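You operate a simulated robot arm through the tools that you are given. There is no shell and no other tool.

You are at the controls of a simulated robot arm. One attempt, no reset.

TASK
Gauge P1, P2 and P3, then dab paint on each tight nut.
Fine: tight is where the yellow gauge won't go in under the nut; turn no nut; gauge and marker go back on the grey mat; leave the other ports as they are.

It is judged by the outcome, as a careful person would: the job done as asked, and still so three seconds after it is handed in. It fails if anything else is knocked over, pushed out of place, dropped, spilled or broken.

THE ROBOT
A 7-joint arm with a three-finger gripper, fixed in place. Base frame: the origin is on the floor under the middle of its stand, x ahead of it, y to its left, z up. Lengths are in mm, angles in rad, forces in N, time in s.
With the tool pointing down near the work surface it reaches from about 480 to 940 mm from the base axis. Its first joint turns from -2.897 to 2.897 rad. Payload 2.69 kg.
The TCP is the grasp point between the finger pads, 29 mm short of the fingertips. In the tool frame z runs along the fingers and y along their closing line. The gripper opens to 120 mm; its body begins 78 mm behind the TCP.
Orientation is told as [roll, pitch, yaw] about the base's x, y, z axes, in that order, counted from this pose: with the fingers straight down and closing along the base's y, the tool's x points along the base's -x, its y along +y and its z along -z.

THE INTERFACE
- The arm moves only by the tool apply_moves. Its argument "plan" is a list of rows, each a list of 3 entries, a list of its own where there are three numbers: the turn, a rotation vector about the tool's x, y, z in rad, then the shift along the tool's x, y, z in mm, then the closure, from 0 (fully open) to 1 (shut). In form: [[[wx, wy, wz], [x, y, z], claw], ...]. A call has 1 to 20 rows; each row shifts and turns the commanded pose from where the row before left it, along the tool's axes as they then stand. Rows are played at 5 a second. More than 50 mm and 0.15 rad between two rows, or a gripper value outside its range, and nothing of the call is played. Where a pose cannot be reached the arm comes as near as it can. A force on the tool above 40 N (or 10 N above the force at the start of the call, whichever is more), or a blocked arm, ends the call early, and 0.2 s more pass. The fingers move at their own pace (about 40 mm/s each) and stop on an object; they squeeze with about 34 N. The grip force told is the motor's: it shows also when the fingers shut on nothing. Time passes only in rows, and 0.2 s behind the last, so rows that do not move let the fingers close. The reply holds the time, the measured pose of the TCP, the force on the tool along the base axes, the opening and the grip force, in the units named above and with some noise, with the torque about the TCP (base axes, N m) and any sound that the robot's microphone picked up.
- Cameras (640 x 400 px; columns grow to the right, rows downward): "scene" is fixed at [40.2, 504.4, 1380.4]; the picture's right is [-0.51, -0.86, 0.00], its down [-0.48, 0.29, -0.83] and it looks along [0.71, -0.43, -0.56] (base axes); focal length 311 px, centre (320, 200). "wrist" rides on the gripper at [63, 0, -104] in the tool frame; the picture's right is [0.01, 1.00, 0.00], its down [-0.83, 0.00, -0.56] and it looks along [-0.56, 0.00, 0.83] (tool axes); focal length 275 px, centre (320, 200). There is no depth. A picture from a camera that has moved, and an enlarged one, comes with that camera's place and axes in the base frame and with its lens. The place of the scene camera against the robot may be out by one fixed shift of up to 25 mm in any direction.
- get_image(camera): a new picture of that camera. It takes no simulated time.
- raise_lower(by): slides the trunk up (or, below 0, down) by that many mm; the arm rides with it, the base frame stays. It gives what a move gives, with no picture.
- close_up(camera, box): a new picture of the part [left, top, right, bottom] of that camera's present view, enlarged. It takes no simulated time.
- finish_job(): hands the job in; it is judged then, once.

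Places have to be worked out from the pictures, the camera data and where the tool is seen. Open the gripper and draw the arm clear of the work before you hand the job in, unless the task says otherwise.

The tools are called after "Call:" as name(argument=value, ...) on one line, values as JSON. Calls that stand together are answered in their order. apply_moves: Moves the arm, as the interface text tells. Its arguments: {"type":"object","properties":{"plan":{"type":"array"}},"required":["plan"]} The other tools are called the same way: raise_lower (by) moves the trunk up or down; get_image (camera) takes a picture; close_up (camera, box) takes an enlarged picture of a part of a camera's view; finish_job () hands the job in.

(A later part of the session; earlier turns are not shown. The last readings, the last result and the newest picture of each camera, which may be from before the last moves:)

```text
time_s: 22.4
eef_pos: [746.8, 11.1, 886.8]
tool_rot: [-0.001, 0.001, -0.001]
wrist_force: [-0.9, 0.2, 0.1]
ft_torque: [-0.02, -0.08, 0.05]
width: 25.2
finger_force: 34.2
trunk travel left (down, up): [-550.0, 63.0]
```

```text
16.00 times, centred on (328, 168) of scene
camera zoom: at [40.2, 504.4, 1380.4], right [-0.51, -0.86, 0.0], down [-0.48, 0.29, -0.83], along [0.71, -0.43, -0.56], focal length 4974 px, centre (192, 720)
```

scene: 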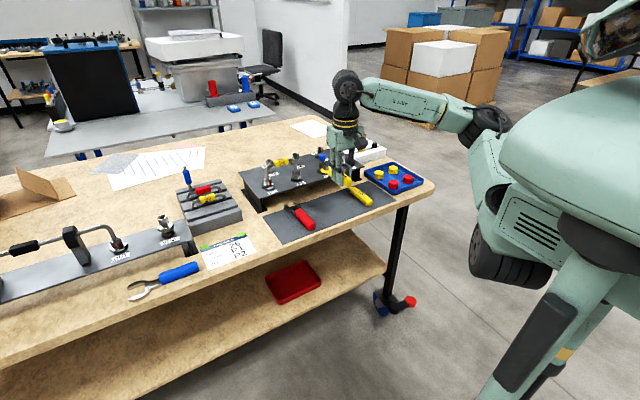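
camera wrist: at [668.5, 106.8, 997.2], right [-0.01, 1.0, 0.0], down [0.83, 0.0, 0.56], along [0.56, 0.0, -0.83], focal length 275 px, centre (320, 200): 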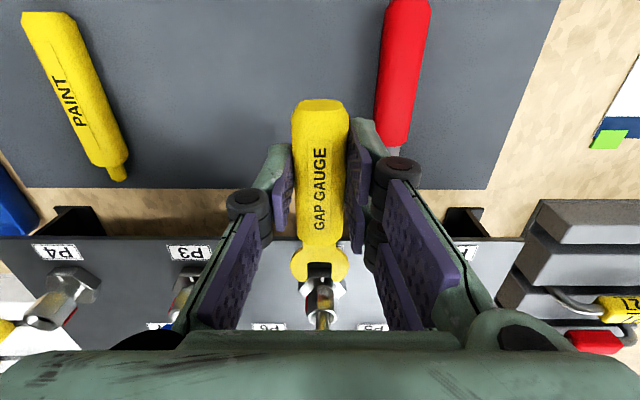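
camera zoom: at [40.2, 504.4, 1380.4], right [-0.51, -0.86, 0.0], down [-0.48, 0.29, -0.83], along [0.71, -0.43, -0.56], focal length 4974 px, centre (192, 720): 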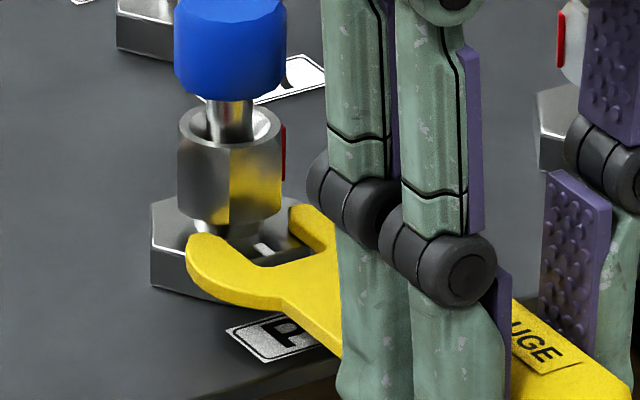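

Aligned at P3 with almost no contact load. I push forward in 1 mm steps.

Call:
apply_moves(plan=[[[0, 0, 0], [-1, 0, 0], 1], [[0, 0, 0], [-1, 0, 0], 1], [[0, 0, 0], [-1, 0, 0], 1], [[0, 0, 0], [-1, 0, 0], 1], [[0, 0, 0], [0, 0, 0], 1]])

Call:
close_up(camera="wrist", box=[270, 240, 370, 340])

```text
time_s: 23.6
eef_pos: [748.1, 11.1, 885.9]
tool_rot: [0.002, 0.0, 0.001]
wrist_force: [-0.8, 0.4, -0.9]
ft_torque: [0.0, -0.03, -0.02]
width: 25.4
finger_force: 34.3
trunk travel left (down, up): [-550.0, 63.0]
```

```text
4.00 times, centred on (320, 290) of wrist
camera zoom: at [687.5, 9.6, 992.1], right [-0.01, 1.0, 0.0], down [0.83, 0.0, 0.56], along [0.56, 0.0, -0.83], focal length 1101 px, centre (320, -160)
```

zoom: 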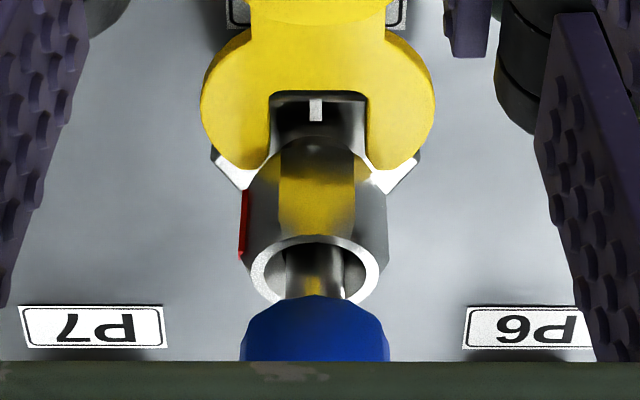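

No resistance yet (tips ≈850). I continue.

Call:
apply_moves(plan=[[[0, 0, 0], [-1, -0.3, 0], 1], [[0, 0, 0], [-1, 0, 0], 1], [[0, 0, 0], [-1, 0, 0], 1], [[0, 0, 0], [-1, 0, 0], 1], [[0, 0, 0], [0, 0, 0], 1]])

Call:
close_up(camera="wrist", box=[270, 240, 370, 340])

Call:
close_up(camera="scene", box=[313, 155, 343, 180])

```text
time_s: 24.8
eef_pos: [753.6, 9.9, 886.0]
tool_rot: [0.0, 0.0, 0.003]
wrist_force: [-0.3, -0.3, -1.0]
ft_torque: [0.01, -0.03, 0.03]
width: 24.9
finger_force: 33.6
trunk travel left (down, up): [-550.0, 63.0]
```

```text
4.00 times, centred on (320, 290) of wrist
camera zoom: at [691.8, 9.2, 992.1], right [-0.01, 1.0, 0.0], down [0.83, 0.0, 0.56], along [0.56, 0.0, -0.83], focal length 1101 px, centre (320, -160)
```

zoom: 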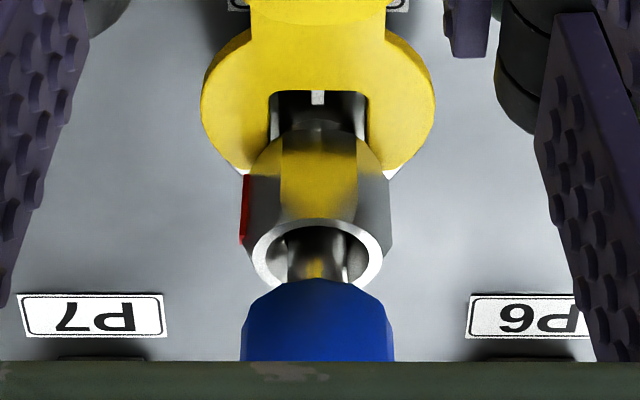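

```text
16.00 times, centred on (328, 168) of scene
camera zoom: at [40.2, 504.4, 1380.4], right [-0.51, -0.86, 0.0], down [-0.48, 0.29, -0.83], along [0.71, -0.43, -0.56], focal length 4974 px, centre (192, 720)
```

zoom: 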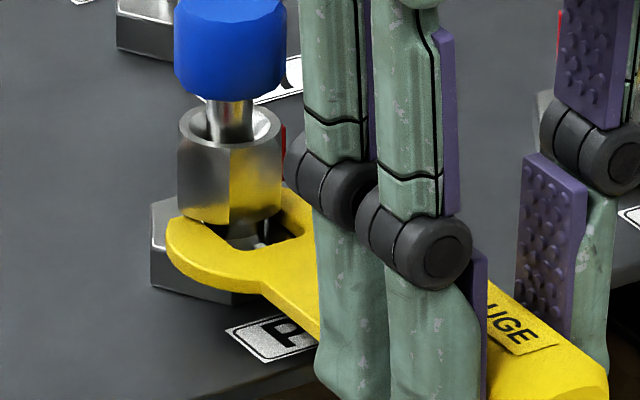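

P3 also seems to let the fork in: the nut now overlies the prongs with no force. I advance to full depth.

Call:
apply_moves(plan=[[[0, 0, 0], [-1.5, 0, 0], 1], [[0, 0, 0], [-1.5, 0, 0], 1], [[0, 0, 0], [-1.5, 0, 0], 1], [[0, 0, 0], [-1.5, 0, 0], 1], [[0, 0, 0], [-1.5, 0, 0], 1], [[0, 0, 0], [-1.5, 0, 0], 1], [[0, 0, 0], [-1.5, 0, 0], 1], [[0, 0, 0], [0, 0, 0], 1]])

Call:
close_up(camera="wrist", box=[270, 240, 370, 340])

Call:
close_up(camera="scene", box=[313, 155, 343, 180])

```text
time_s: 26.6
eef_pos: [764.7, 11.1, 887.4]
tool_rot: [0.0, 0.001, 0.001]
wrist_force: [0.1, -1.3, -0.1]
ft_torque: [0.0, 0.0, 0.0]
width: 24.9
finger_force: 34.2
trunk travel left (down, up): [-550.0, 63.0]
```

```text
4.00 times, centred on (320, 290) of wrist
camera zoom: at [702.2, 8.7, 992.3], right [-0.01, 1.0, 0.0], down [0.83, 0.0, 0.56], along [0.56, 0.0, -0.83], focal length 1101 px, centre (320, -160)
```

zoom: 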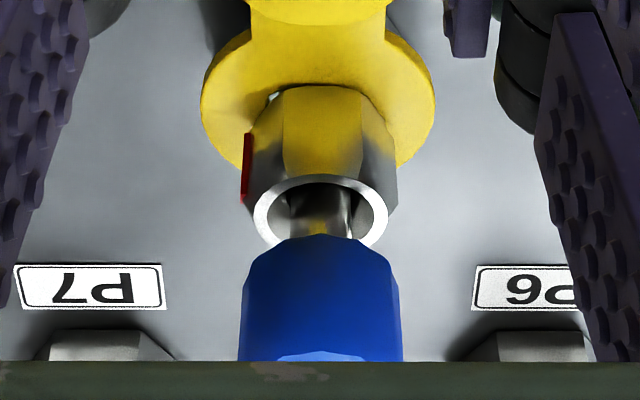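

```text
16.00 times, centred on (328, 168) of scene
camera zoom: at [40.2, 504.4, 1380.4], right [-0.51, -0.86, 0.0], down [-0.48, 0.29, -0.83], along [0.71, -0.43, -0.56], focal length 4974 px, centre (192, 720)
```

zoom: 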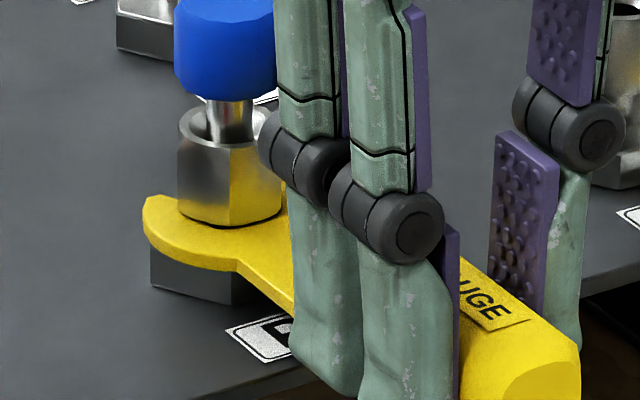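

P3 takes the gauge fully: loose, no paint. I withdraw and go across to P1 (y≈209.5), staying in front of the hexes.

Call:
apply_moves(plan=[[[0, 0, 0], [3, 0, 0], 1], [[0, 0, 0], [6, 0, 0], 1], [[0, 0, 0], [6, 0, 0], 1], [[0, 0, 0], [9, 0, 0], 1], [[0, 0, 0], [10, 0, 0], 1], [[0, 0, 0], [0, 0, -5], 1], [[0, 0, 0], [0, 40, 0], 1], [[0, 0, 0], [0, 40, 0], 1], [[0, 0, 0], [0, 40, 0], 1], [[0, 0, 0], [0, 40, 0], 1], [[0, 0, 0], [0, 39.7, 0], 1], [[0, 0, 0], [0, 0, 0], 1], [[0, 0, 0], [0, 0, 0], 1]])

Call:
close_up(camera="wrist", box=[260, 230, 380, 340])

Call:
close_up(camera="scene", box=[250, 140, 350, 210])

```text
time_s: 29.4
eef_pos: [730.0, 210.4, 891.0]
tool_rot: [0.0, 0.0, 0.001]
wrist_force: [0.1, -0.2, -0.3]
ft_torque: [0.01, 0.04, -0.02]
width: 24.9
finger_force: 34.2
trunk travel left (down, up): [-550.0, 63.0]
```

```text
3.64 times, centred on (320, 285) of wrist
camera zoom: at [667.9, 209.6, 996.4], right [-0.01, 1.0, 0.0], down [0.83, 0.0, 0.56], along [0.56, 0.0, -0.83], focal length 1001 px, centre (320, -109)
```

zoom: 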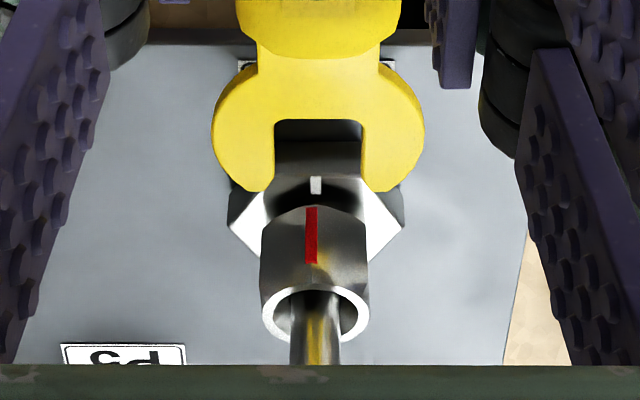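

```text
5.71 times, centred on (300, 175) of scene
camera zoom: at [40.2, 504.4, 1380.4], right [-0.51, -0.86, 0.0], down [-0.48, 0.29, -0.83], along [0.71, -0.43, -0.56], focal length 1777 px, centre (434, 343)
```

zoom: 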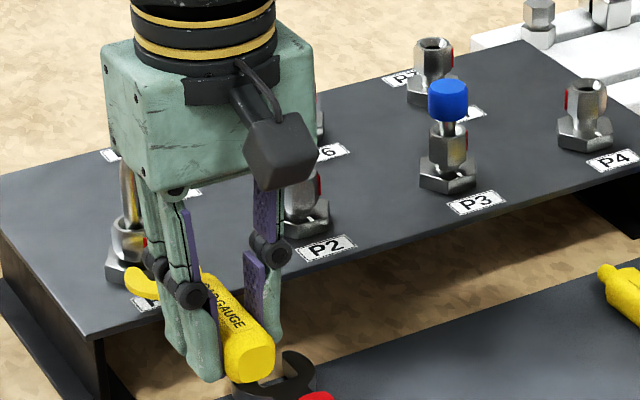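

P3 is undisturbed. P1's axis is ~0.4 mm to −y; I correct, and settle over P1's hex rim at the same height.

Call:
apply_moves(plan=[[[0, 0, 0], [0, -0.4, 0], 1], [[0, 0, 0], [-8, 0, 0], 1], [[0, 0, 0], [-7, 0, 0], 1], [[0, 0, 0], [0, 0, 2], 1], [[0, 0, 0], [0, 0, 2], 1], [[0, 0, 0], [0, 0, 1], 1], [[0, 0, 0], [0, 0, 0], 1]])

Call:
close_up(camera="wrist", box=[270, 240, 370, 340])

Call:
close_up(camera="scene", box=[258, 170, 282, 190])

```text
time_s: 31.0
eef_pos: [744.9, 209.4, 888.1]
tool_rot: [-0.001, 0.0, 0.001]
wrist_force: [-2.6, 1.1, 1.4]
ft_torque: [0.08, 0.01, 0.18]
width: 25.0
finger_force: 34.3
trunk travel left (down, up): [-550.0, 63.0]
```

```text
4.00 times, centred on (320, 290) of wrist
camera zoom: at [682.6, 208.5, 992.3], right [-0.01, 1.0, 0.0], down [0.83, 0.0, 0.56], along [0.56, 0.0, -0.83], focal length 1101 px, centre (320, -160)
```

zoom: 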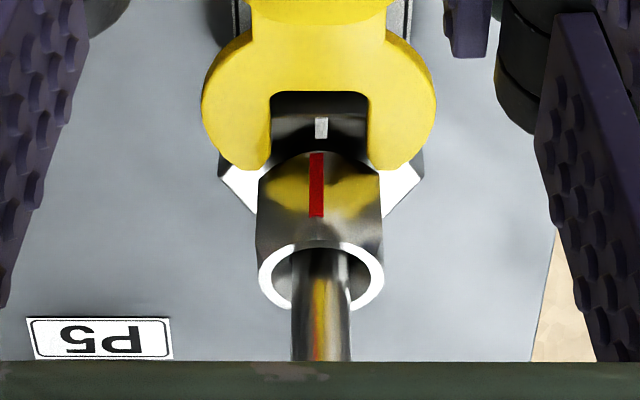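

```text
16.00 times, centred on (270, 180) of scene
camera zoom: at [40.2, 504.4, 1380.4], right [-0.51, -0.86, 0.0], down [-0.48, 0.29, -0.83], along [0.71, -0.43, -0.56], focal length 4974 px, centre (1120, 520)
```

zoom: 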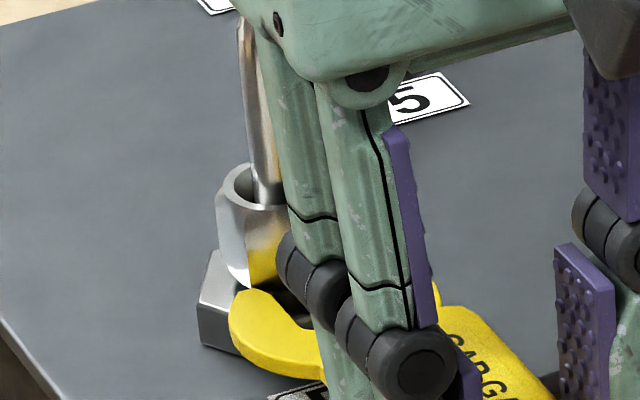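

A small load appears (Fx −2.6 N, Tz 0.18). I hold still and read again before pushing.

Call:
apply_moves(plan=[[[0, 0, 0], [0, 0, 0], 1], [[0, 0, 0], [0, 0, 0], 1]])

Call:
close_up(camera="wrist", box=[295, 250, 345, 300])

```text
time_s: 31.6
eef_pos: [745.2, 208.8, 888.8]
tool_rot: [0.001, -0.001, 0.0]
wrist_force: [-2.9, 1.4, -0.7]
ft_torque: [0.01, 0.11, 0.19]
width: 25.1
finger_force: 34.1
trunk travel left (down, up): [-550.0, 63.0]
```

```text
8.00 times, centred on (320, 275) of wrist
camera zoom: at [682.6, 208.5, 992.2], right [-0.01, 1.0, 0.0], down [0.83, 0.0, 0.56], along [0.56, 0.0, -0.83], focal length 2202 px, centre (320, -400)
```

zoom: 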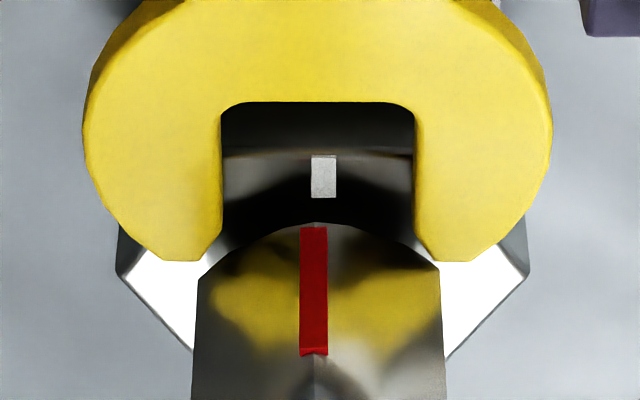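

The prong tips already meet P1's nut flank. To make the test fair I back off 2 mm, press the plate down lightly onto P1's hex top, and then push again.

Call:
apply_moves(plan=[[[0, 0, 0], [2, 0, 0], 1], [[0, 0, 0], [0, 0, 0.4], 1], [[0, 0, 0], [0, 0, 0.4], 1], [[0, 0, 0], [0, 0, 0], 1]])

Call:
close_up(camera="wrist", box=[295, 250, 345, 300])

```text
time_s: 32.6
eef_pos: [744.0, 209.4, 886.4]
tool_rot: [0.001, -0.002, 0.0]
wrist_force: [1.9, -0.8, 3.7]
ft_torque: [-0.07, -0.41, -0.09]
width: 24.8
finger_force: 33.6
trunk travel left (down, up): [-550.0, 63.0]
```

```text
8.00 times, centred on (320, 275) of wrist
camera zoom: at [680.8, 208.3, 991.7], right [0.0, 1.0, 0.0], down [0.83, 0.0, 0.56], along [0.56, 0.0, -0.83], focal length 2202 px, centre (320, -400)
```

zoom: 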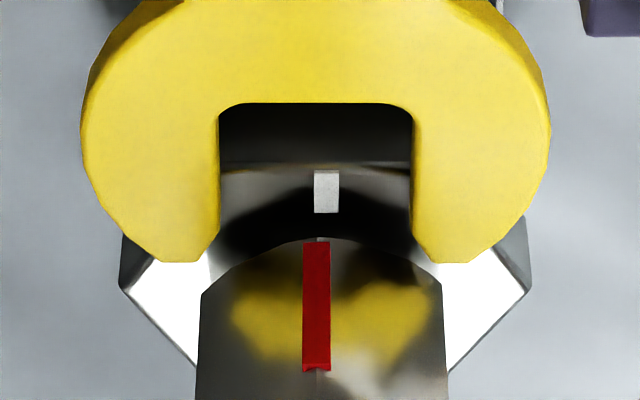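

The plate bears on P1's hex top (Fz 3.7 N). I ease 0.4 mm, centre by +0.4 mm and push forward to test entry.

Call:
apply_moves(plan=[[[0, 0, 0], [0, 0.4, -0.4], 1], [[0, 0, 0], [-1, 0, 0], 1], [[0, 0, 0], [-1, 0, 0], 1], [[0, 0, 0], [-0.5, 0, 0], 1], [[0, 0, 0], [0, 0, 0], 1]])

Call:
close_up(camera="wrist", box=[295, 250, 345, 300])

```text
time_s: 33.8
eef_pos: [746.0, 209.5, 888.0]
tool_rot: [0.0, 0.002, 0.001]
wrist_force: [-5.1, 1.1, -0.4]
ft_torque: [0.04, 0.19, 0.12]
width: 24.9
finger_force: 34.1
trunk travel left (down, up): [-550.0, 63.0]
```

```text
8.00 times, centred on (320, 275) of wrist
camera zoom: at [682.9, 208.9, 992.0], right [-0.01, 1.0, 0.0], down [0.83, 0.01, 0.56], along [0.56, 0.0, -0.83], focal length 2202 px, centre (320, -400)
```

zoom: 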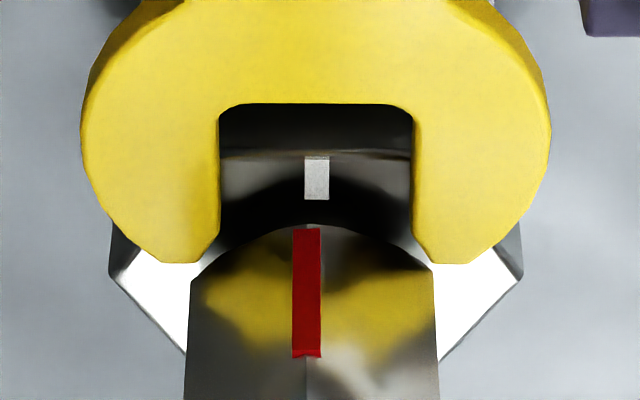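

Blocked: Fx has risen to −5 N with the tips stopped at the nut. I press 1 mm more with the plate held firmly down on the hex to confirm.

Call:
apply_moves(plan=[[[0, 0, 0], [0, 0, 0.3], 1], [[0, 0, 0], [-0.6, -0.2, 0], 1], [[0, 0, 0], [-0.6, 0, 0], 1], [[0, 0, 0], [0, 0, 0], 1]])

Call:
close_up(camera="wrist", box=[295, 250, 345, 300])

Call:
close_up(camera="scene", box=[258, 170, 282, 190])

```text
time_s: 34.8
eef_pos: [746.9, 210.1, 886.8]
tool_rot: [0.0, 0.001, 0.003]
wrist_force: [-12.1, 2.9, -0.5]
ft_torque: [0.1, 0.32, 0.27]
width: 25.1
finger_force: 34.1
trunk travel left (down, up): [-550.0, 63.0]
```

```text
8.00 times, centred on (320, 275) of wrist
camera zoom: at [683.7, 209.1, 992.1], right [-0.01, 1.0, 0.0], down [0.83, 0.01, 0.56], along [0.56, 0.0, -0.83], focal length 2202 px, centre (320, -400)
```

zoom: 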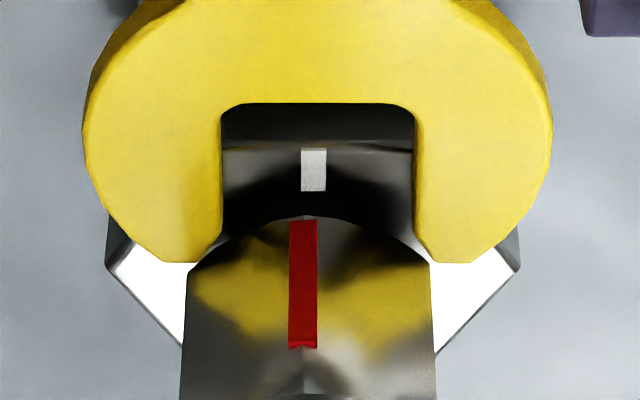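

```text
16.00 times, centred on (270, 180) of scene
camera zoom: at [40.2, 504.4, 1380.4], right [-0.51, -0.86, 0.0], down [-0.48, 0.29, -0.83], along [0.71, -0.43, -0.56], focal length 4974 px, centre (1120, 520)
```

zoom: 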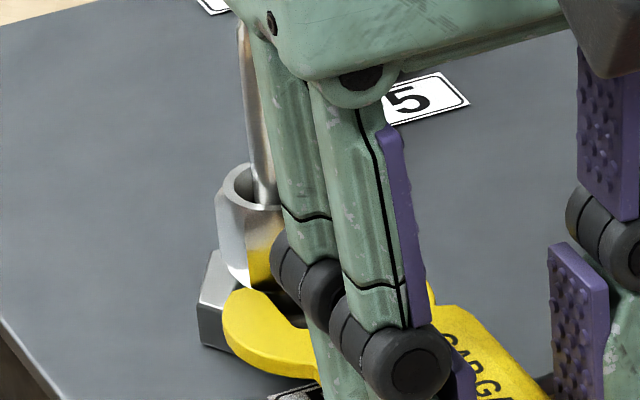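

P1 refuses the gauge (−12 N, tips stopped at the nut edge, marks not turned): P1 is tight. I back off, rise and carry the gauge back above its place on the mat.

Call:
apply_moves(plan=[[[0, 0, 0], [2, 0, -0.4], 1], [[0, 0, 0], [4, 0, 0], 1], [[0, 0, 0], [8, 0, 0], 1], [[0, 0, 0], [14, 0, -4], 1], [[0, 0, 0], [22, 0, -7], 1], [[0, 0, 0], [22.1, 0, -7], 1], [[0, 0, 0], [0, -40, 0], 1], [[0, 0, 0], [0, -40, 0], 1], [[0, 0, 0], [0, -40, 0], 1], [[0, 0, 0], [0, -40.9, 0], 1], [[0, 0, 0], [0, 0, 0], 1]])

Call:
get_image(camera="wrist")

Call:
close_up(camera="scene", box=[240, 140, 360, 230])

Call:
close_up(camera="scene", box=[258, 170, 282, 190])

```text
time_s: 37.2
eef_pos: [676.5, 48.9, 904.6]
tool_rot: [0.0, 0.0, 0.003]
wrist_force: [-0.3, 0.8, 0.1]
ft_torque: [0.03, 0.05, 0.02]
width: 24.9
finger_force: 34.2
trunk travel left (down, up): [-550.0, 63.0]
```

```text
taken
camera wrist: at [613.1, 47.3, 1009.3], right [-0.01, 1.0, 0.0], down [0.83, 0.0, 0.56], along [0.56, 0.0, -0.83], focal length 275 px, centre (320, 200)
```

wrist: 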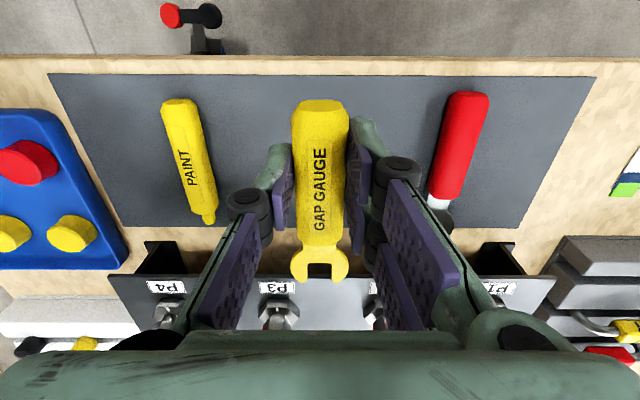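

```text
4.44 times, centred on (300, 185) of scene
camera zoom: at [40.2, 504.4, 1380.4], right [-0.51, -0.86, 0.0], down [-0.48, 0.29, -0.83], along [0.71, -0.43, -0.56], focal length 1382 px, centre (409, 267)
```

zoom: 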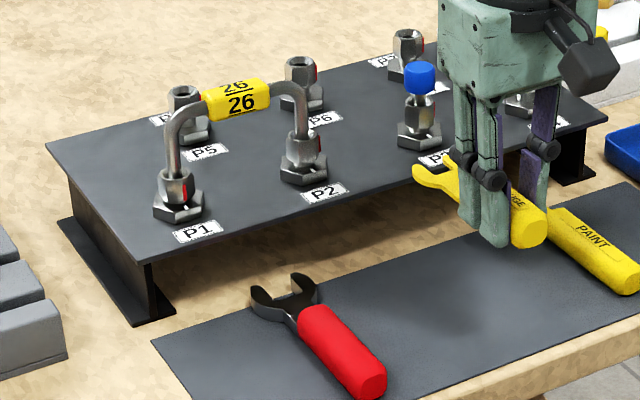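

```text
16.00 times, centred on (270, 180) of scene
camera zoom: at [40.2, 504.4, 1380.4], right [-0.51, -0.86, 0.0], down [-0.48, 0.29, -0.83], along [0.71, -0.43, -0.56], focal length 4974 px, centre (1120, 520)
```

zoom: 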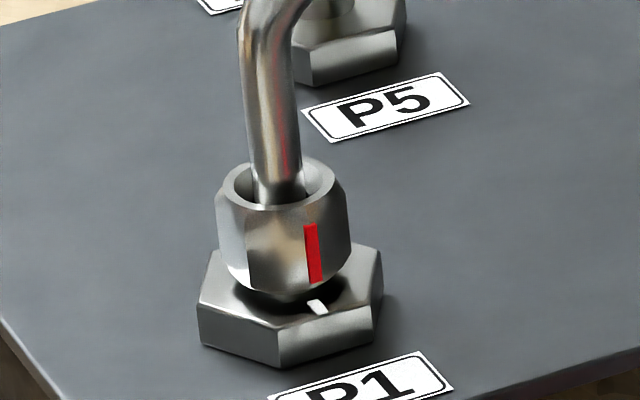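

P1 is unchanged. I lower the gauge behind the panel edge, then forward 19 mm onto its place, stopping just above the mat.

Call:
apply_moves(plan=[[[0, 0, 0], [0, 0, 23], 1], [[0, 0, 0], [0, 0, 23], 1], [[0, 0, 0], [0, 0, 23], 1], [[0, 0, 0], [-10, 0, 4], 1], [[0, 0, 0], [-9, 0, 6], 1], [[0, 0, 0], [0, 0, 5], 1], [[0, 0, 0], [0, 0, 3], 1], [[0, 0, 0], [0, 0, 0], 1]])

Call:
get_image(camera="wrist")

Call:
close_up(camera="scene", box=[310, 175, 370, 220])

```text
time_s: 39.0
eef_pos: [694.0, 48.5, 817.6]
tool_rot: [-0.002, -0.003, 0.001]
wrist_force: [-0.1, 0.4, -1.2]
ft_torque: [0.01, 0.01, -0.02]
width: 24.8
finger_force: 33.8
trunk travel left (down, up): [-550.0, 63.0]
```

```text
taken
camera wrist: at [631.7, 47.2, 922.1], right [-0.01, 1.0, 0.0], down [0.83, 0.0, 0.56], along [0.56, 0.0, -0.83], focal length 275 px, centre (320, 200)
```

wrist: 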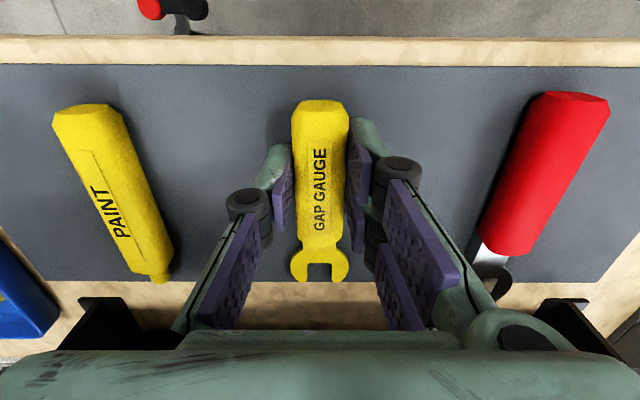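

```text
8.89 times, centred on (340, 198) of scene
camera zoom: at [40.2, 504.4, 1380.4], right [-0.51, -0.86, 0.0], down [-0.48, 0.29, -0.83], along [0.71, -0.43, -0.56], focal length 2764 px, centre (142, 222)
```

zoom: 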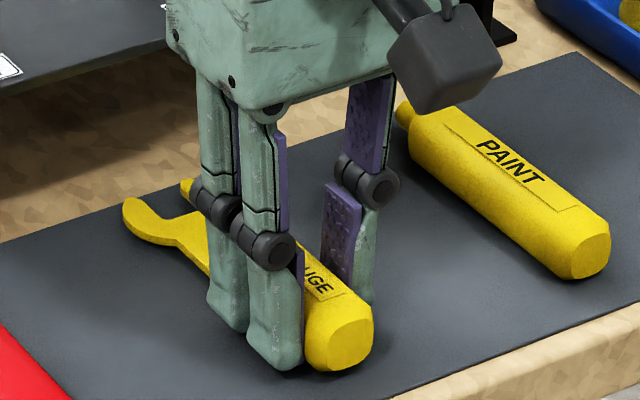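

About 3–4 mm to go. I lower in small steps until the mat takes the weight.

Call:
apply_moves(plan=[[[0, 0, 0], [0, 0, 1], 1], [[0, 0, 0], [0, 0, 1], 1], [[0, 0, 0], [0, 0, 0.8], 1], [[0, 0, 0], [0, 0, 0], 1]])

```text
time_s: 40.0
eef_pos: [694.9, 48.7, 815.5]
tool_rot: [0.0, -0.001, 0.003]
wrist_force: [0.6, 0.4, -1.1]
ft_torque: [0.03, -0.01, -0.01]
width: 25.1
finger_force: 34.7
trunk travel left (down, up): [-550.0, 63.0]
```

No contact yet; two more half-millimetre steps.

Call:
apply_moves(plan=[[[0, 0, 0], [0, 0, 0.5], 1], [[0, 0, 0], [0, 0, 0.4], 1], [[0, 0, 0], [0, 0, 0], 1]])

Call:
close_up(camera="scene", box=[318, 185, 358, 220])

```text
time_s: 40.8
eef_pos: [694.1, 48.0, 813.5]
tool_rot: [0.0, -0.001, -0.001]
wrist_force: [0.6, 0.8, 3.2]
ft_torque: [0.02, 0.11, -0.05]
width: 25.0
finger_force: 33.9
trunk travel left (down, up): [-550.0, 63.0]
```

```text
11.43 times, centred on (338, 202) of scene
camera zoom: at [40.2, 504.4, 1380.4], right [-0.51, -0.86, 0.0], down [-0.48, 0.29, -0.83], along [0.71, -0.43, -0.56], focal length 3553 px, centre (114, 171)
```

zoom: 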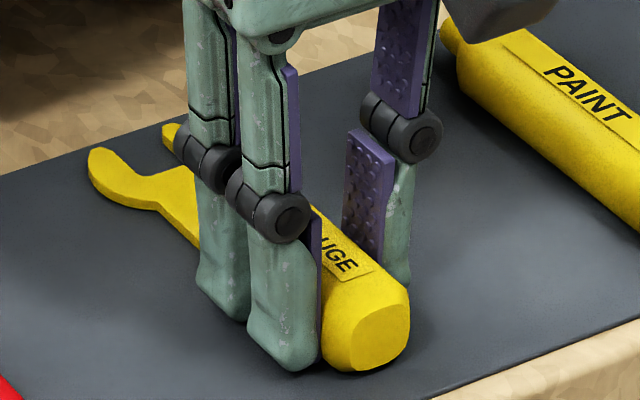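

Contact (Fz 3.2 N): the gauge is on the mat. I open gradually to ~75 mm and then rise.

Call:
apply_moves(plan=[[[0, 0, 0], [0, 0, 0], 0.75], [[0, 0, 0], [0, 0, 0], 0.6], [[0, 0, 0], [0, 0, 0], 0.45], [[0, 0, 0], [0, 0, 0], 0.37], [[0, 0, 0], [0, 0, 0], 0.37], [[0, 0, 0], [0, 0, 0], 0.37], [[0, 0, 0], [0, 0, -15], 0.37], [[0, 0, 0], [0, 0, -25], 0.37], [[0, 0, 0], [0, 0, -45], 0.37], [[0, 0, 0], [0, 0, 0], 0.37]])

Call:
get_image(camera="wrist")

Call:
close_up(camera="scene", box=[290, 160, 400, 240])

```text
time_s: 43.0
eef_pos: [693.4, 48.5, 899.1]
tool_rot: [-0.001, 0.002, 0.001]
wrist_force: [0.3, -0.4, 0.5]
ft_torque: [-0.03, 0.02, -0.02]
width: 75.9
finger_force: 0.1
trunk travel left (down, up): [-550.0, 63.0]
```

```text
taken
camera wrist: at [631.1, 48.0, 1004.3], right [-0.01, 1.0, 0.0], down [0.83, 0.0, 0.56], along [0.56, 0.0, -0.83], focal length 275 px, centre (320, 200)
```

wrist: 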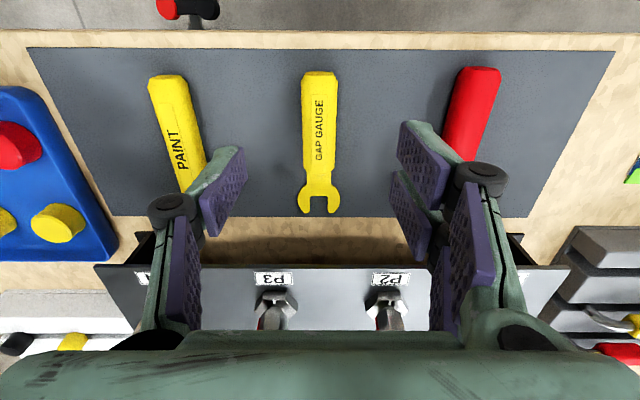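

```text
5.00 times, centred on (345, 200) of scene
camera zoom: at [40.2, 504.4, 1380.4], right [-0.51, -0.86, 0.0], down [-0.48, 0.29, -0.83], along [0.71, -0.43, -0.56], focal length 1554 px, centre (195, 200)
```

zoom: 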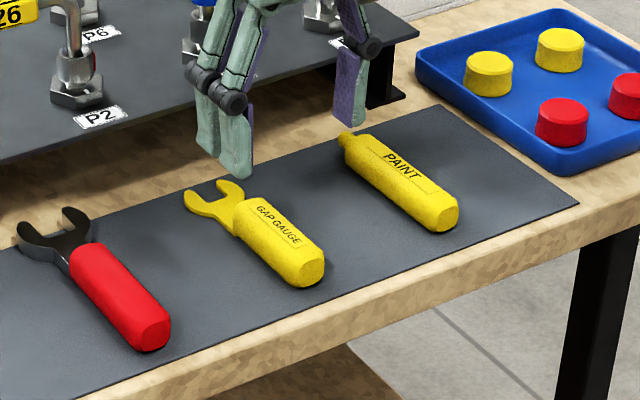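

The gauge lies safely on the mat. Next the paint marker: I move above it (y≈−60) to measure its position and yaw.

Call:
apply_moves(plan=[[[0, 0, 0], [0, -36, 0], 0.37], [[0, 0, 0], [0, -36, 0], 0.37], [[0, 0, 0], [0, -36.5, 0], 0.37], [[0, 0, 0], [0, 0, 0], 0.37]])

Call:
get_image(camera="wrist")

Call:
close_up(camera="wrist", box=[250, 60, 390, 230])

```text
time_s: 44.0
eef_pos: [693.7, -60.4, 897.8]
tool_rot: [0.002, 0.0, 0.001]
wrist_force: [-0.7, 0.1, 0.2]
ft_torque: [0.02, 0.04, -0.03]
width: 75.9
finger_force: 0.0
trunk travel left (down, up): [-550.0, 63.0]
```

```text
taken
camera wrist: at [631.9, -61.6, 1003.7], right [-0.01, 1.0, 0.0], down [0.83, 0.0, 0.56], along [0.56, 0.0, -0.83], focal length 275 px, centre (320, 200)
```

wrist: 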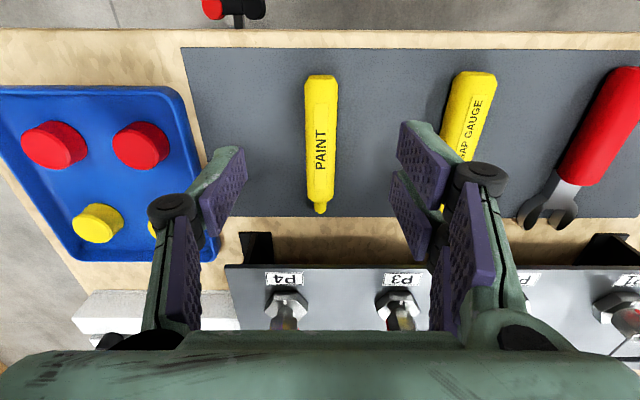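

```text
2.35 times, centred on (320, 145) of wrist
camera zoom: at [631.9, -61.6, 1003.7], right [-0.01, 1.0, 0.0], down [0.83, 0.0, 0.56], along [0.56, 0.0, -0.83], focal length 648 px, centre (320, 329)
```

zoom: 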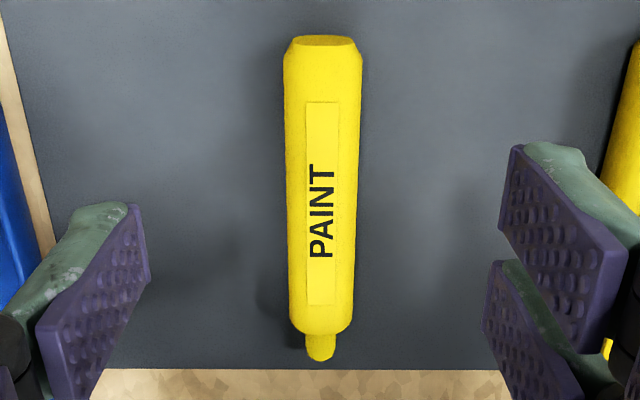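

The marker also lies along x (axis y≈−61, body x≈668–771, tip nub to ≈789). I descend over the rear half of its body.

Call:
apply_moves(plan=[[[0, 0, 0], [-3, -0.5, 25], 0.37], [[0, 0, 0], [0, 0, 25], 0.37], [[0, 0, 0], [0, 0, 20], 0.37], [[0, 0, 0], [0, 0, 8], 0.37], [[0, 0, 0], [0, 0, 4], 0.37], [[0, 0, 0], [0, 0, 2.5], 0.37], [[0, 0, 0], [0, 0, 0], 0.37]])

Call:
get_image(camera="wrist")

Call:
close_up(camera="scene", box=[320, 165, 390, 215])

```text
time_s: 45.6
eef_pos: [696.3, -60.5, 813.9]
tool_rot: [0.0, -0.001, -0.001]
wrist_force: [0.2, -0.5, -0.2]
ft_torque: [0.01, 0.01, -0.02]
width: 75.8
finger_force: 0.1
trunk travel left (down, up): [-550.0, 63.0]
```

```text
taken
camera wrist: at [634.3, -61.4, 919.5], right [-0.01, 1.0, 0.0], down [0.83, 0.0, 0.56], along [0.56, 0.0, -0.83], focal length 275 px, centre (320, 200)
```

wrist: 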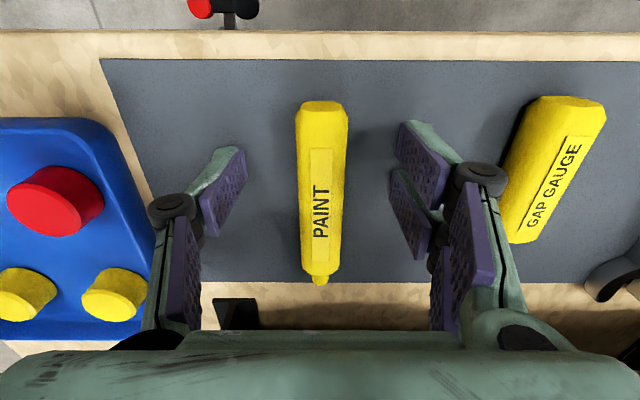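

```text
8.00 times, centred on (355, 190) of scene
camera zoom: at [40.2, 504.4, 1380.4], right [-0.51, -0.86, 0.0], down [-0.48, 0.29, -0.83], along [0.71, -0.43, -0.56], focal length 2487 px, centre (40, 280)
```

zoom: 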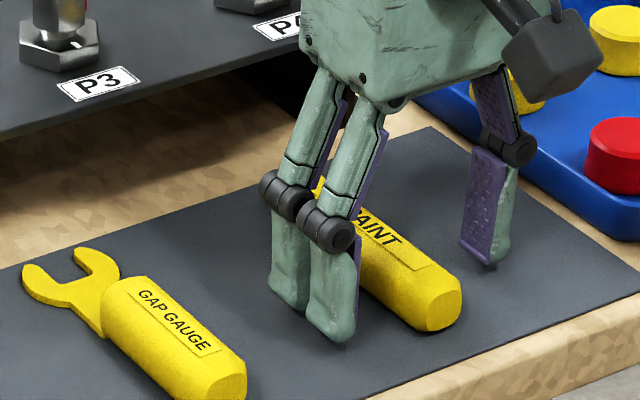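

Positioned over the marker; I close on it.

Call:
apply_moves(plan=[[[0, 0, 0], [0, 0, 0], 0.6], [[0, 0, 0], [0, 0, 0], 0.75], [[0, 0, 0], [0, 0, 0], 1], [[0, 0, 0], [0, 0, 0], 1], [[0, 0, 0], [0, 0, 0], 1], [[0, 0, 0], [0, 0, 0], 1]])

Call:
get_image(camera="wrist")

```text
time_s: 47.0
eef_pos: [696.7, -59.9, 815.0]
tool_rot: [0.001, 0.001, 0.0]
wrist_force: [0.2, 0.9, -0.8]
ft_torque: [0.04, 0.01, 0.0]
width: 22.9
finger_force: 34.5
trunk travel left (down, up): [-550.0, 63.0]
```

```text
taken
camera wrist: at [634.3, -61.3, 919.7], right [-0.01, 1.0, 0.0], down [0.83, 0.0, 0.56], along [0.56, 0.0, -0.83], focal length 275 px, centre (320, 200)
```

wrist: 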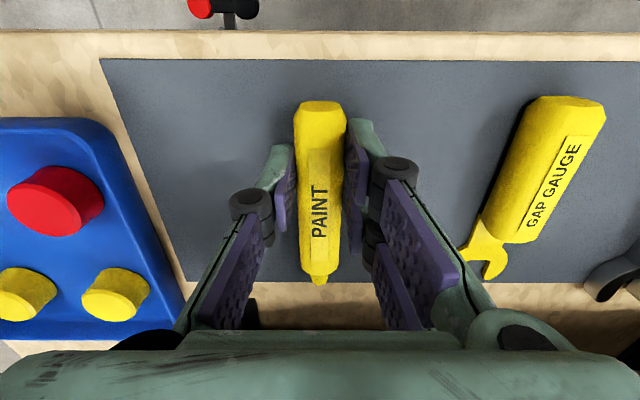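

Gripped (22.9 mm). I lift, back off from the panel edge, and rise to travelling height.

Call:
apply_moves(plan=[[[0, 0, 0], [0, 0, -6], 1], [[0, 0, 0], [0, 0, -6], 1], [[0, 0, 0], [20, 0, -10], 1], [[0, 0, 0], [0, 0, -30], 1], [[0, 0, 0], [0, 0, -38], 1], [[0, 0, 0], [0, 0, 0], 1]])

Call:
get_image(camera="wrist")

Call:
close_up(camera="wrist", box=[270, 200, 370, 300])

Call:
close_up(camera="scene", box=[320, 140, 390, 200])

```text
time_s: 48.4
eef_pos: [676.4, -60.3, 904.6]
tool_rot: [0.001, -0.001, 0.001]
wrist_force: [0.6, -0.3, 0.4]
ft_torque: [0.0, 0.02, -0.01]
width: 23.0
finger_force: 34.2
trunk travel left (down, up): [-550.0, 63.0]
```

```text
taken
camera wrist: at [615.0, -60.8, 1009.4], right [-0.01, 1.0, 0.0], down [0.83, 0.0, 0.56], along [0.56, 0.0, -0.83], focal length 275 px, centre (320, 200)
```

wrist: 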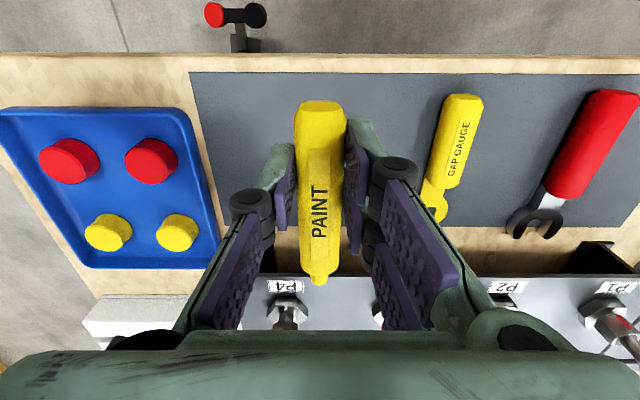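

```text
4.00 times, centred on (320, 250) of wrist
camera zoom: at [615.0, -60.8, 1009.4], right [-0.01, 1.0, 0.0], down [0.83, 0.0, 0.56], along [0.56, 0.0, -0.83], focal length 1101 px, centre (320, 0)
```

zoom: 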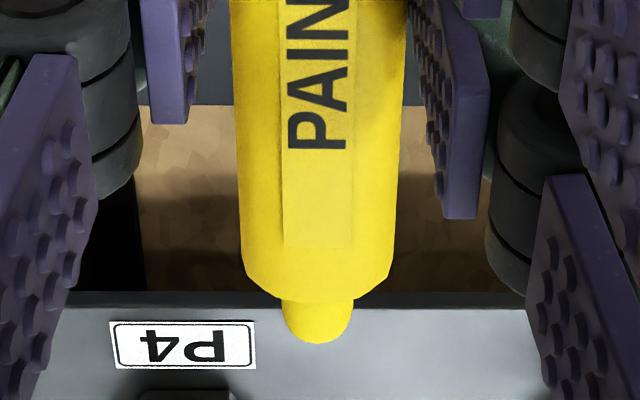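

```text
6.67 times, centred on (355, 170) of scene
camera zoom: at [40.2, 504.4, 1380.4], right [-0.51, -0.86, 0.0], down [-0.48, 0.29, -0.83], along [0.71, -0.43, -0.56], focal length 2073 px, centre (87, 400)
```

zoom: 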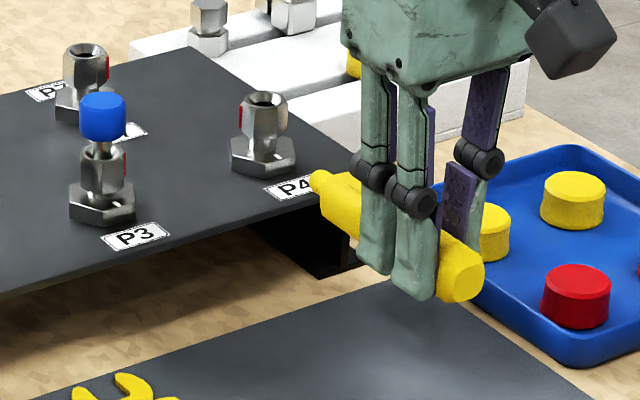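

The marker's nub points forward, tip ≈93 mm ahead of the TCP and ≈21.5 mm below it. I carry it across to P1 (y≈209) and stop with the tip about 12 mm short of the nut at mid-nut height.

Call:
apply_moves(plan=[[[0, 0, 0], [0, 45, 0], 1], [[0, 0, 0], [0, 45, 0], 1], [[0, 0, 0], [0, 45, 0], 1], [[0, 0, 0], [0, 45, 0], 1], [[0, 0, 0], [0, 45, 0], 1], [[0, 0, 0], [0, 44.6, 0], 1], [[0, 0, 0], [-20, 0, 0], 1], [[0, 0, 0], [-20, 0, 0], 1], [[0, 0, 0], [-15, 0, 5], 1], [[0, 0, 0], [0, 0, 9.5], 1], [[0, 0, 0], [0, 0, 0], 1], [[0, 0, 0], [0, 0, 0], 1]])

Call:
get_image(camera="wrist")

Call:
close_up(camera="wrist", box=[270, 240, 370, 340])

Call:
close_up(camera="scene", box=[250, 155, 310, 200])

```text
time_s: 51.0
eef_pos: [732.1, 209.7, 889.7]
tool_rot: [0.002, 0.0, 0.001]
wrist_force: [-0.9, 0.2, 0.1]
ft_torque: [0.02, -0.02, 0.02]
width: 23.3
finger_force: 34.2
trunk travel left (down, up): [-550.0, 63.0]
```

```text
taken
camera wrist: at [669.3, 208.6, 995.2], right [-0.01, 1.0, 0.0], down [0.83, 0.0, 0.56], along [0.56, 0.0, -0.83], focal length 275 px, centre (320, 200)
```

wrist: 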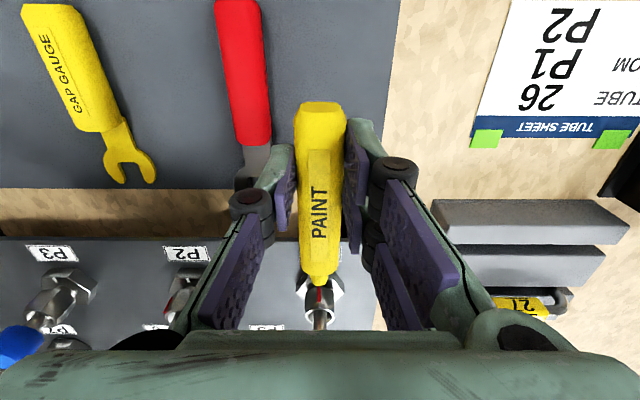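

```text
4.00 times, centred on (320, 290) of wrist
camera zoom: at [669.3, 208.6, 995.2], right [-0.01, 1.0, 0.0], down [0.83, 0.0, 0.56], along [0.56, 0.0, -0.83], focal length 1101 px, centre (320, -160)
```

zoom: 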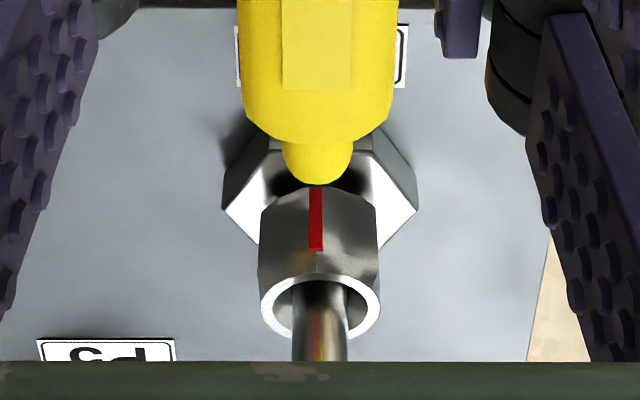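

```text
8.89 times, centred on (280, 178) of scene
camera zoom: at [40.2, 504.4, 1380.4], right [-0.51, -0.86, 0.0], down [-0.48, 0.29, -0.83], along [0.71, -0.43, -0.56], focal length 2764 px, centre (676, 400)
```

zoom: 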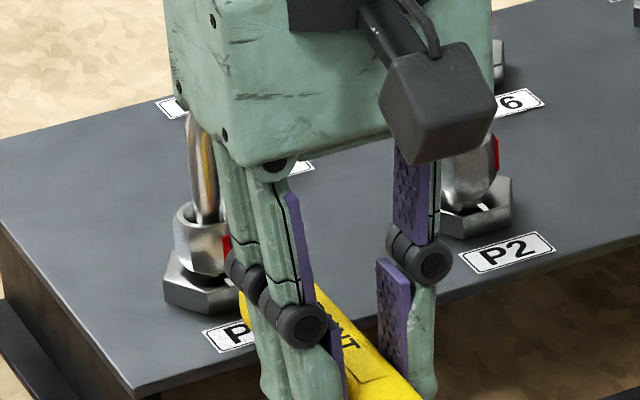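

Tip and nut axis are aligned within 0.3 mm. I advance 9 mm, then look.

Call:
apply_moves(plan=[[[0, 0, 0], [-3, 0, 0], 1], [[0, 0, 0], [-3, 0, 0], 1], [[0, 0, 0], [-2, 0, 0], 1], [[0, 0, 0], [-1, 0, 0], 1], [[0, 0, 0], [0, 0, 0], 1]])

Call:
close_up(camera="wrist", box=[295, 260, 345, 310])

Call:
close_up(camera="scene", box=[258, 165, 288, 190])

```text
time_s: 52.2
eef_pos: [741.0, 210.3, 890.1]
tool_rot: [0.0, 0.001, 0.0]
wrist_force: [0.7, -0.3, -0.8]
ft_torque: [-0.01, 0.04, 0.0]
width: 22.8
finger_force: 34.2
trunk travel left (down, up): [-550.0, 63.0]
```

```text
8.00 times, centred on (320, 285) of wrist
camera zoom: at [678.4, 208.5, 995.2], right [-0.01, 1.0, 0.0], down [0.83, 0.0, 0.56], along [0.56, 0.0, -0.83], focal length 2202 px, centre (320, -480)
```

zoom: 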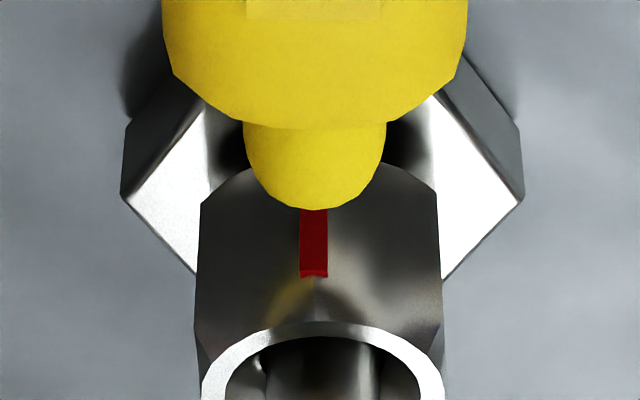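

```text
16.00 times, centred on (273, 178) of scene
camera zoom: at [40.2, 504.4, 1380.4], right [-0.51, -0.86, 0.0], down [-0.48, 0.29, -0.83], along [0.71, -0.43, -0.56], focal length 4974 px, centre (1072, 560)
```

zoom: 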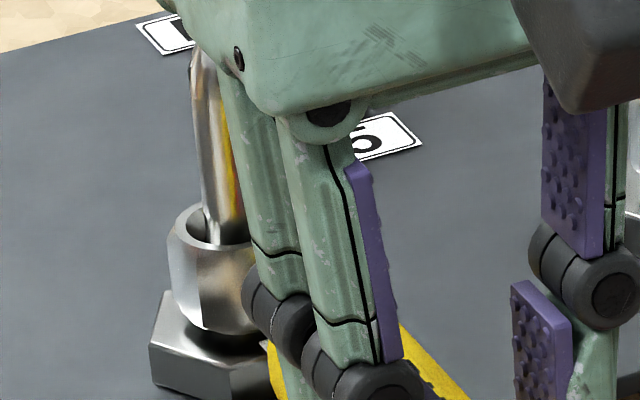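

Still clear. I nudge +0.4 mm in y and creep forward to contact.

Call:
apply_moves(plan=[[[0, 0, 0], [-1, 0.4, 0], 1], [[0, 0, 0], [-1, 0, 0], 1], [[0, 0, 0], [-1, 0, 0], 1], [[0, 0, 0], [0, 0, 0], 1]])

Call:
close_up(camera="wrist", box=[295, 260, 345, 310])

```text
time_s: 53.2
eef_pos: [743.6, 210.3, 889.6]
tool_rot: [-0.001, 0.0, 0.002]
wrist_force: [0.1, -0.4, 0.0]
ft_torque: [0.0, 0.02, 0.0]
width: 23.2
finger_force: 33.7
trunk travel left (down, up): [-550.0, 63.0]
```

```text
8.00 times, centred on (320, 285) of wrist
camera zoom: at [681.5, 208.7, 995.2], right [-0.01, 1.0, 0.0], down [0.83, 0.0, 0.56], along [0.56, 0.0, -0.83], focal length 2202 px, centre (320, -480)
```

zoom: 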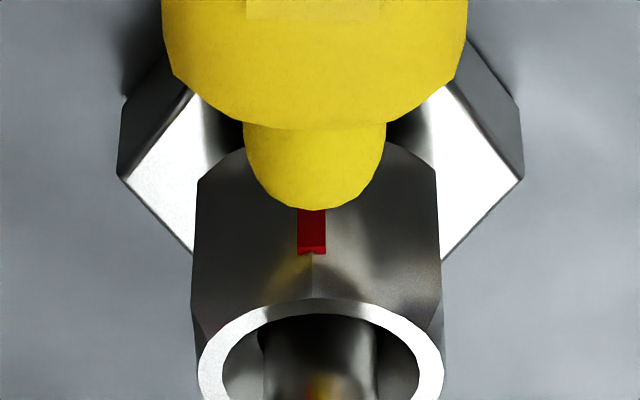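

No contact yet; I go on 2 mm.

Call:
apply_moves(plan=[[[0, 0, 0], [-1, 0, 0], 1], [[0, 0, 0], [-1, 0, 0], 1], [[0, 0, 0], [0, 0, 0], 1]])

Call:
close_up(camera="wrist", box=[295, 260, 345, 310])

```text
time_s: 54.0
eef_pos: [745.7, 209.8, 889.3]
tool_rot: [0.0, 0.001, 0.002]
wrist_force: [0.5, -0.4, -0.2]
ft_torque: [-0.01, 0.03, 0.0]
width: 22.9
finger_force: 34.2
trunk travel left (down, up): [-550.0, 63.0]
```

```text
8.00 times, centred on (320, 285) of wrist
camera zoom: at [683.4, 208.8, 995.4], right [-0.01, 1.0, 0.0], down [0.83, 0.0, 0.56], along [0.56, 0.0, -0.83], focal length 2202 px, centre (320, -480)
```

zoom: 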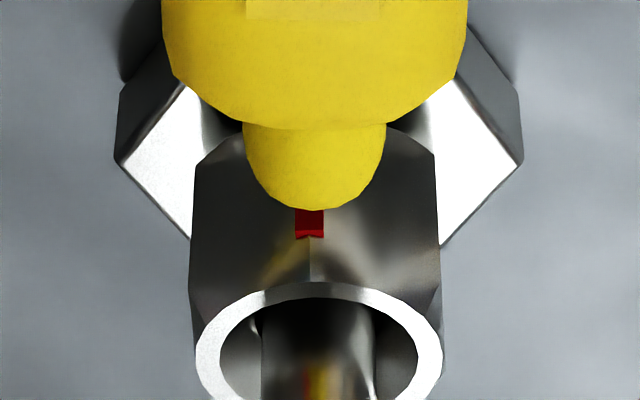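

Getting close by the geometry (tip ≈838, nut corner ≈839–840). I continue 1 mm at a time.

Call:
apply_moves(plan=[[[0, 0, 0], [-1, 0, 0], 1], [[0, 0, 0], [-0.7, 0, 0], 1], [[0, 0, 0], [0, 0, 0], 1]])

Call:
close_up(camera="wrist", box=[295, 260, 345, 310])

```text
time_s: 54.8
eef_pos: [748.1, 210.9, 890.9]
tool_rot: [0.0, -0.001, 0.002]
wrist_force: [0.0, -0.5, 0.3]
ft_torque: [-0.02, 0.02, -0.04]
width: 22.7
finger_force: 33.9
trunk travel left (down, up): [-550.0, 63.0]
```

```text
8.00 times, centred on (320, 285) of wrist
camera zoom: at [685.1, 209.1, 995.6], right [-0.01, 1.0, 0.0], down [0.83, 0.0, 0.56], along [0.56, 0.0, -0.83], focal length 2202 px, centre (320, -480)
```

zoom: 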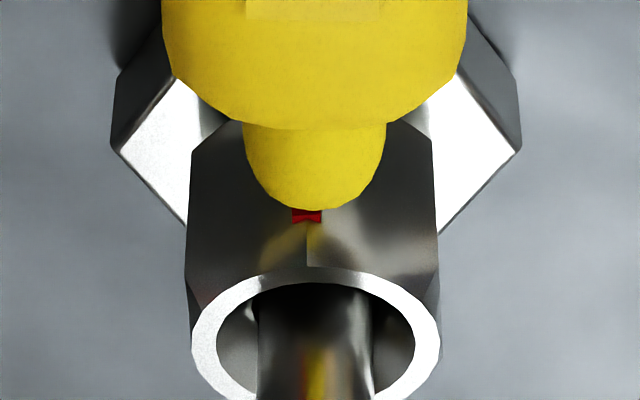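

Call:
apply_moves(plan=[[[0, 0, 0], [-0.8, 0, 0], 1], [[0, 0, 0], [-0.7, 0, 0], 1], [[0, 0, 0], [0, 0, 0], 1]])

Call:
close_up(camera="wrist", box=[295, 260, 345, 310])

```text
time_s: 55.6
eef_pos: [748.4, 209.0, 890.2]
tool_rot: [0.0, 0.002, 0.001]
wrist_force: [-2.0, -0.4, -1.5]
ft_torque: [-0.01, 0.11, -0.06]
width: 22.9
finger_force: 34.2
trunk travel left (down, up): [-550.0, 63.0]
```

```text
8.00 times, centred on (320, 285) of wrist
camera zoom: at [686.4, 208.8, 995.4], right [-0.01, 1.0, 0.0], down [0.83, 0.0, 0.56], along [0.56, 0.0, -0.83], focal length 2202 px, centre (320, -480)
```

zoom: 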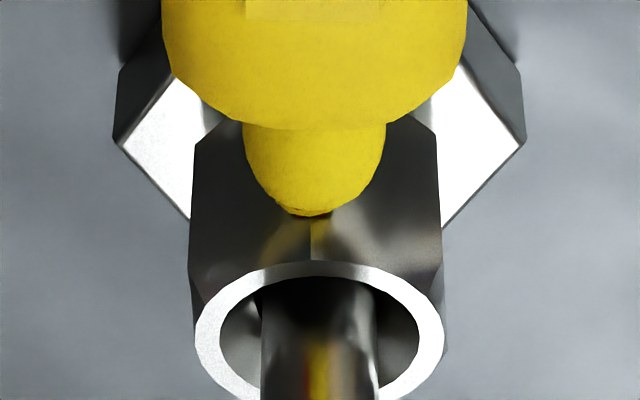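

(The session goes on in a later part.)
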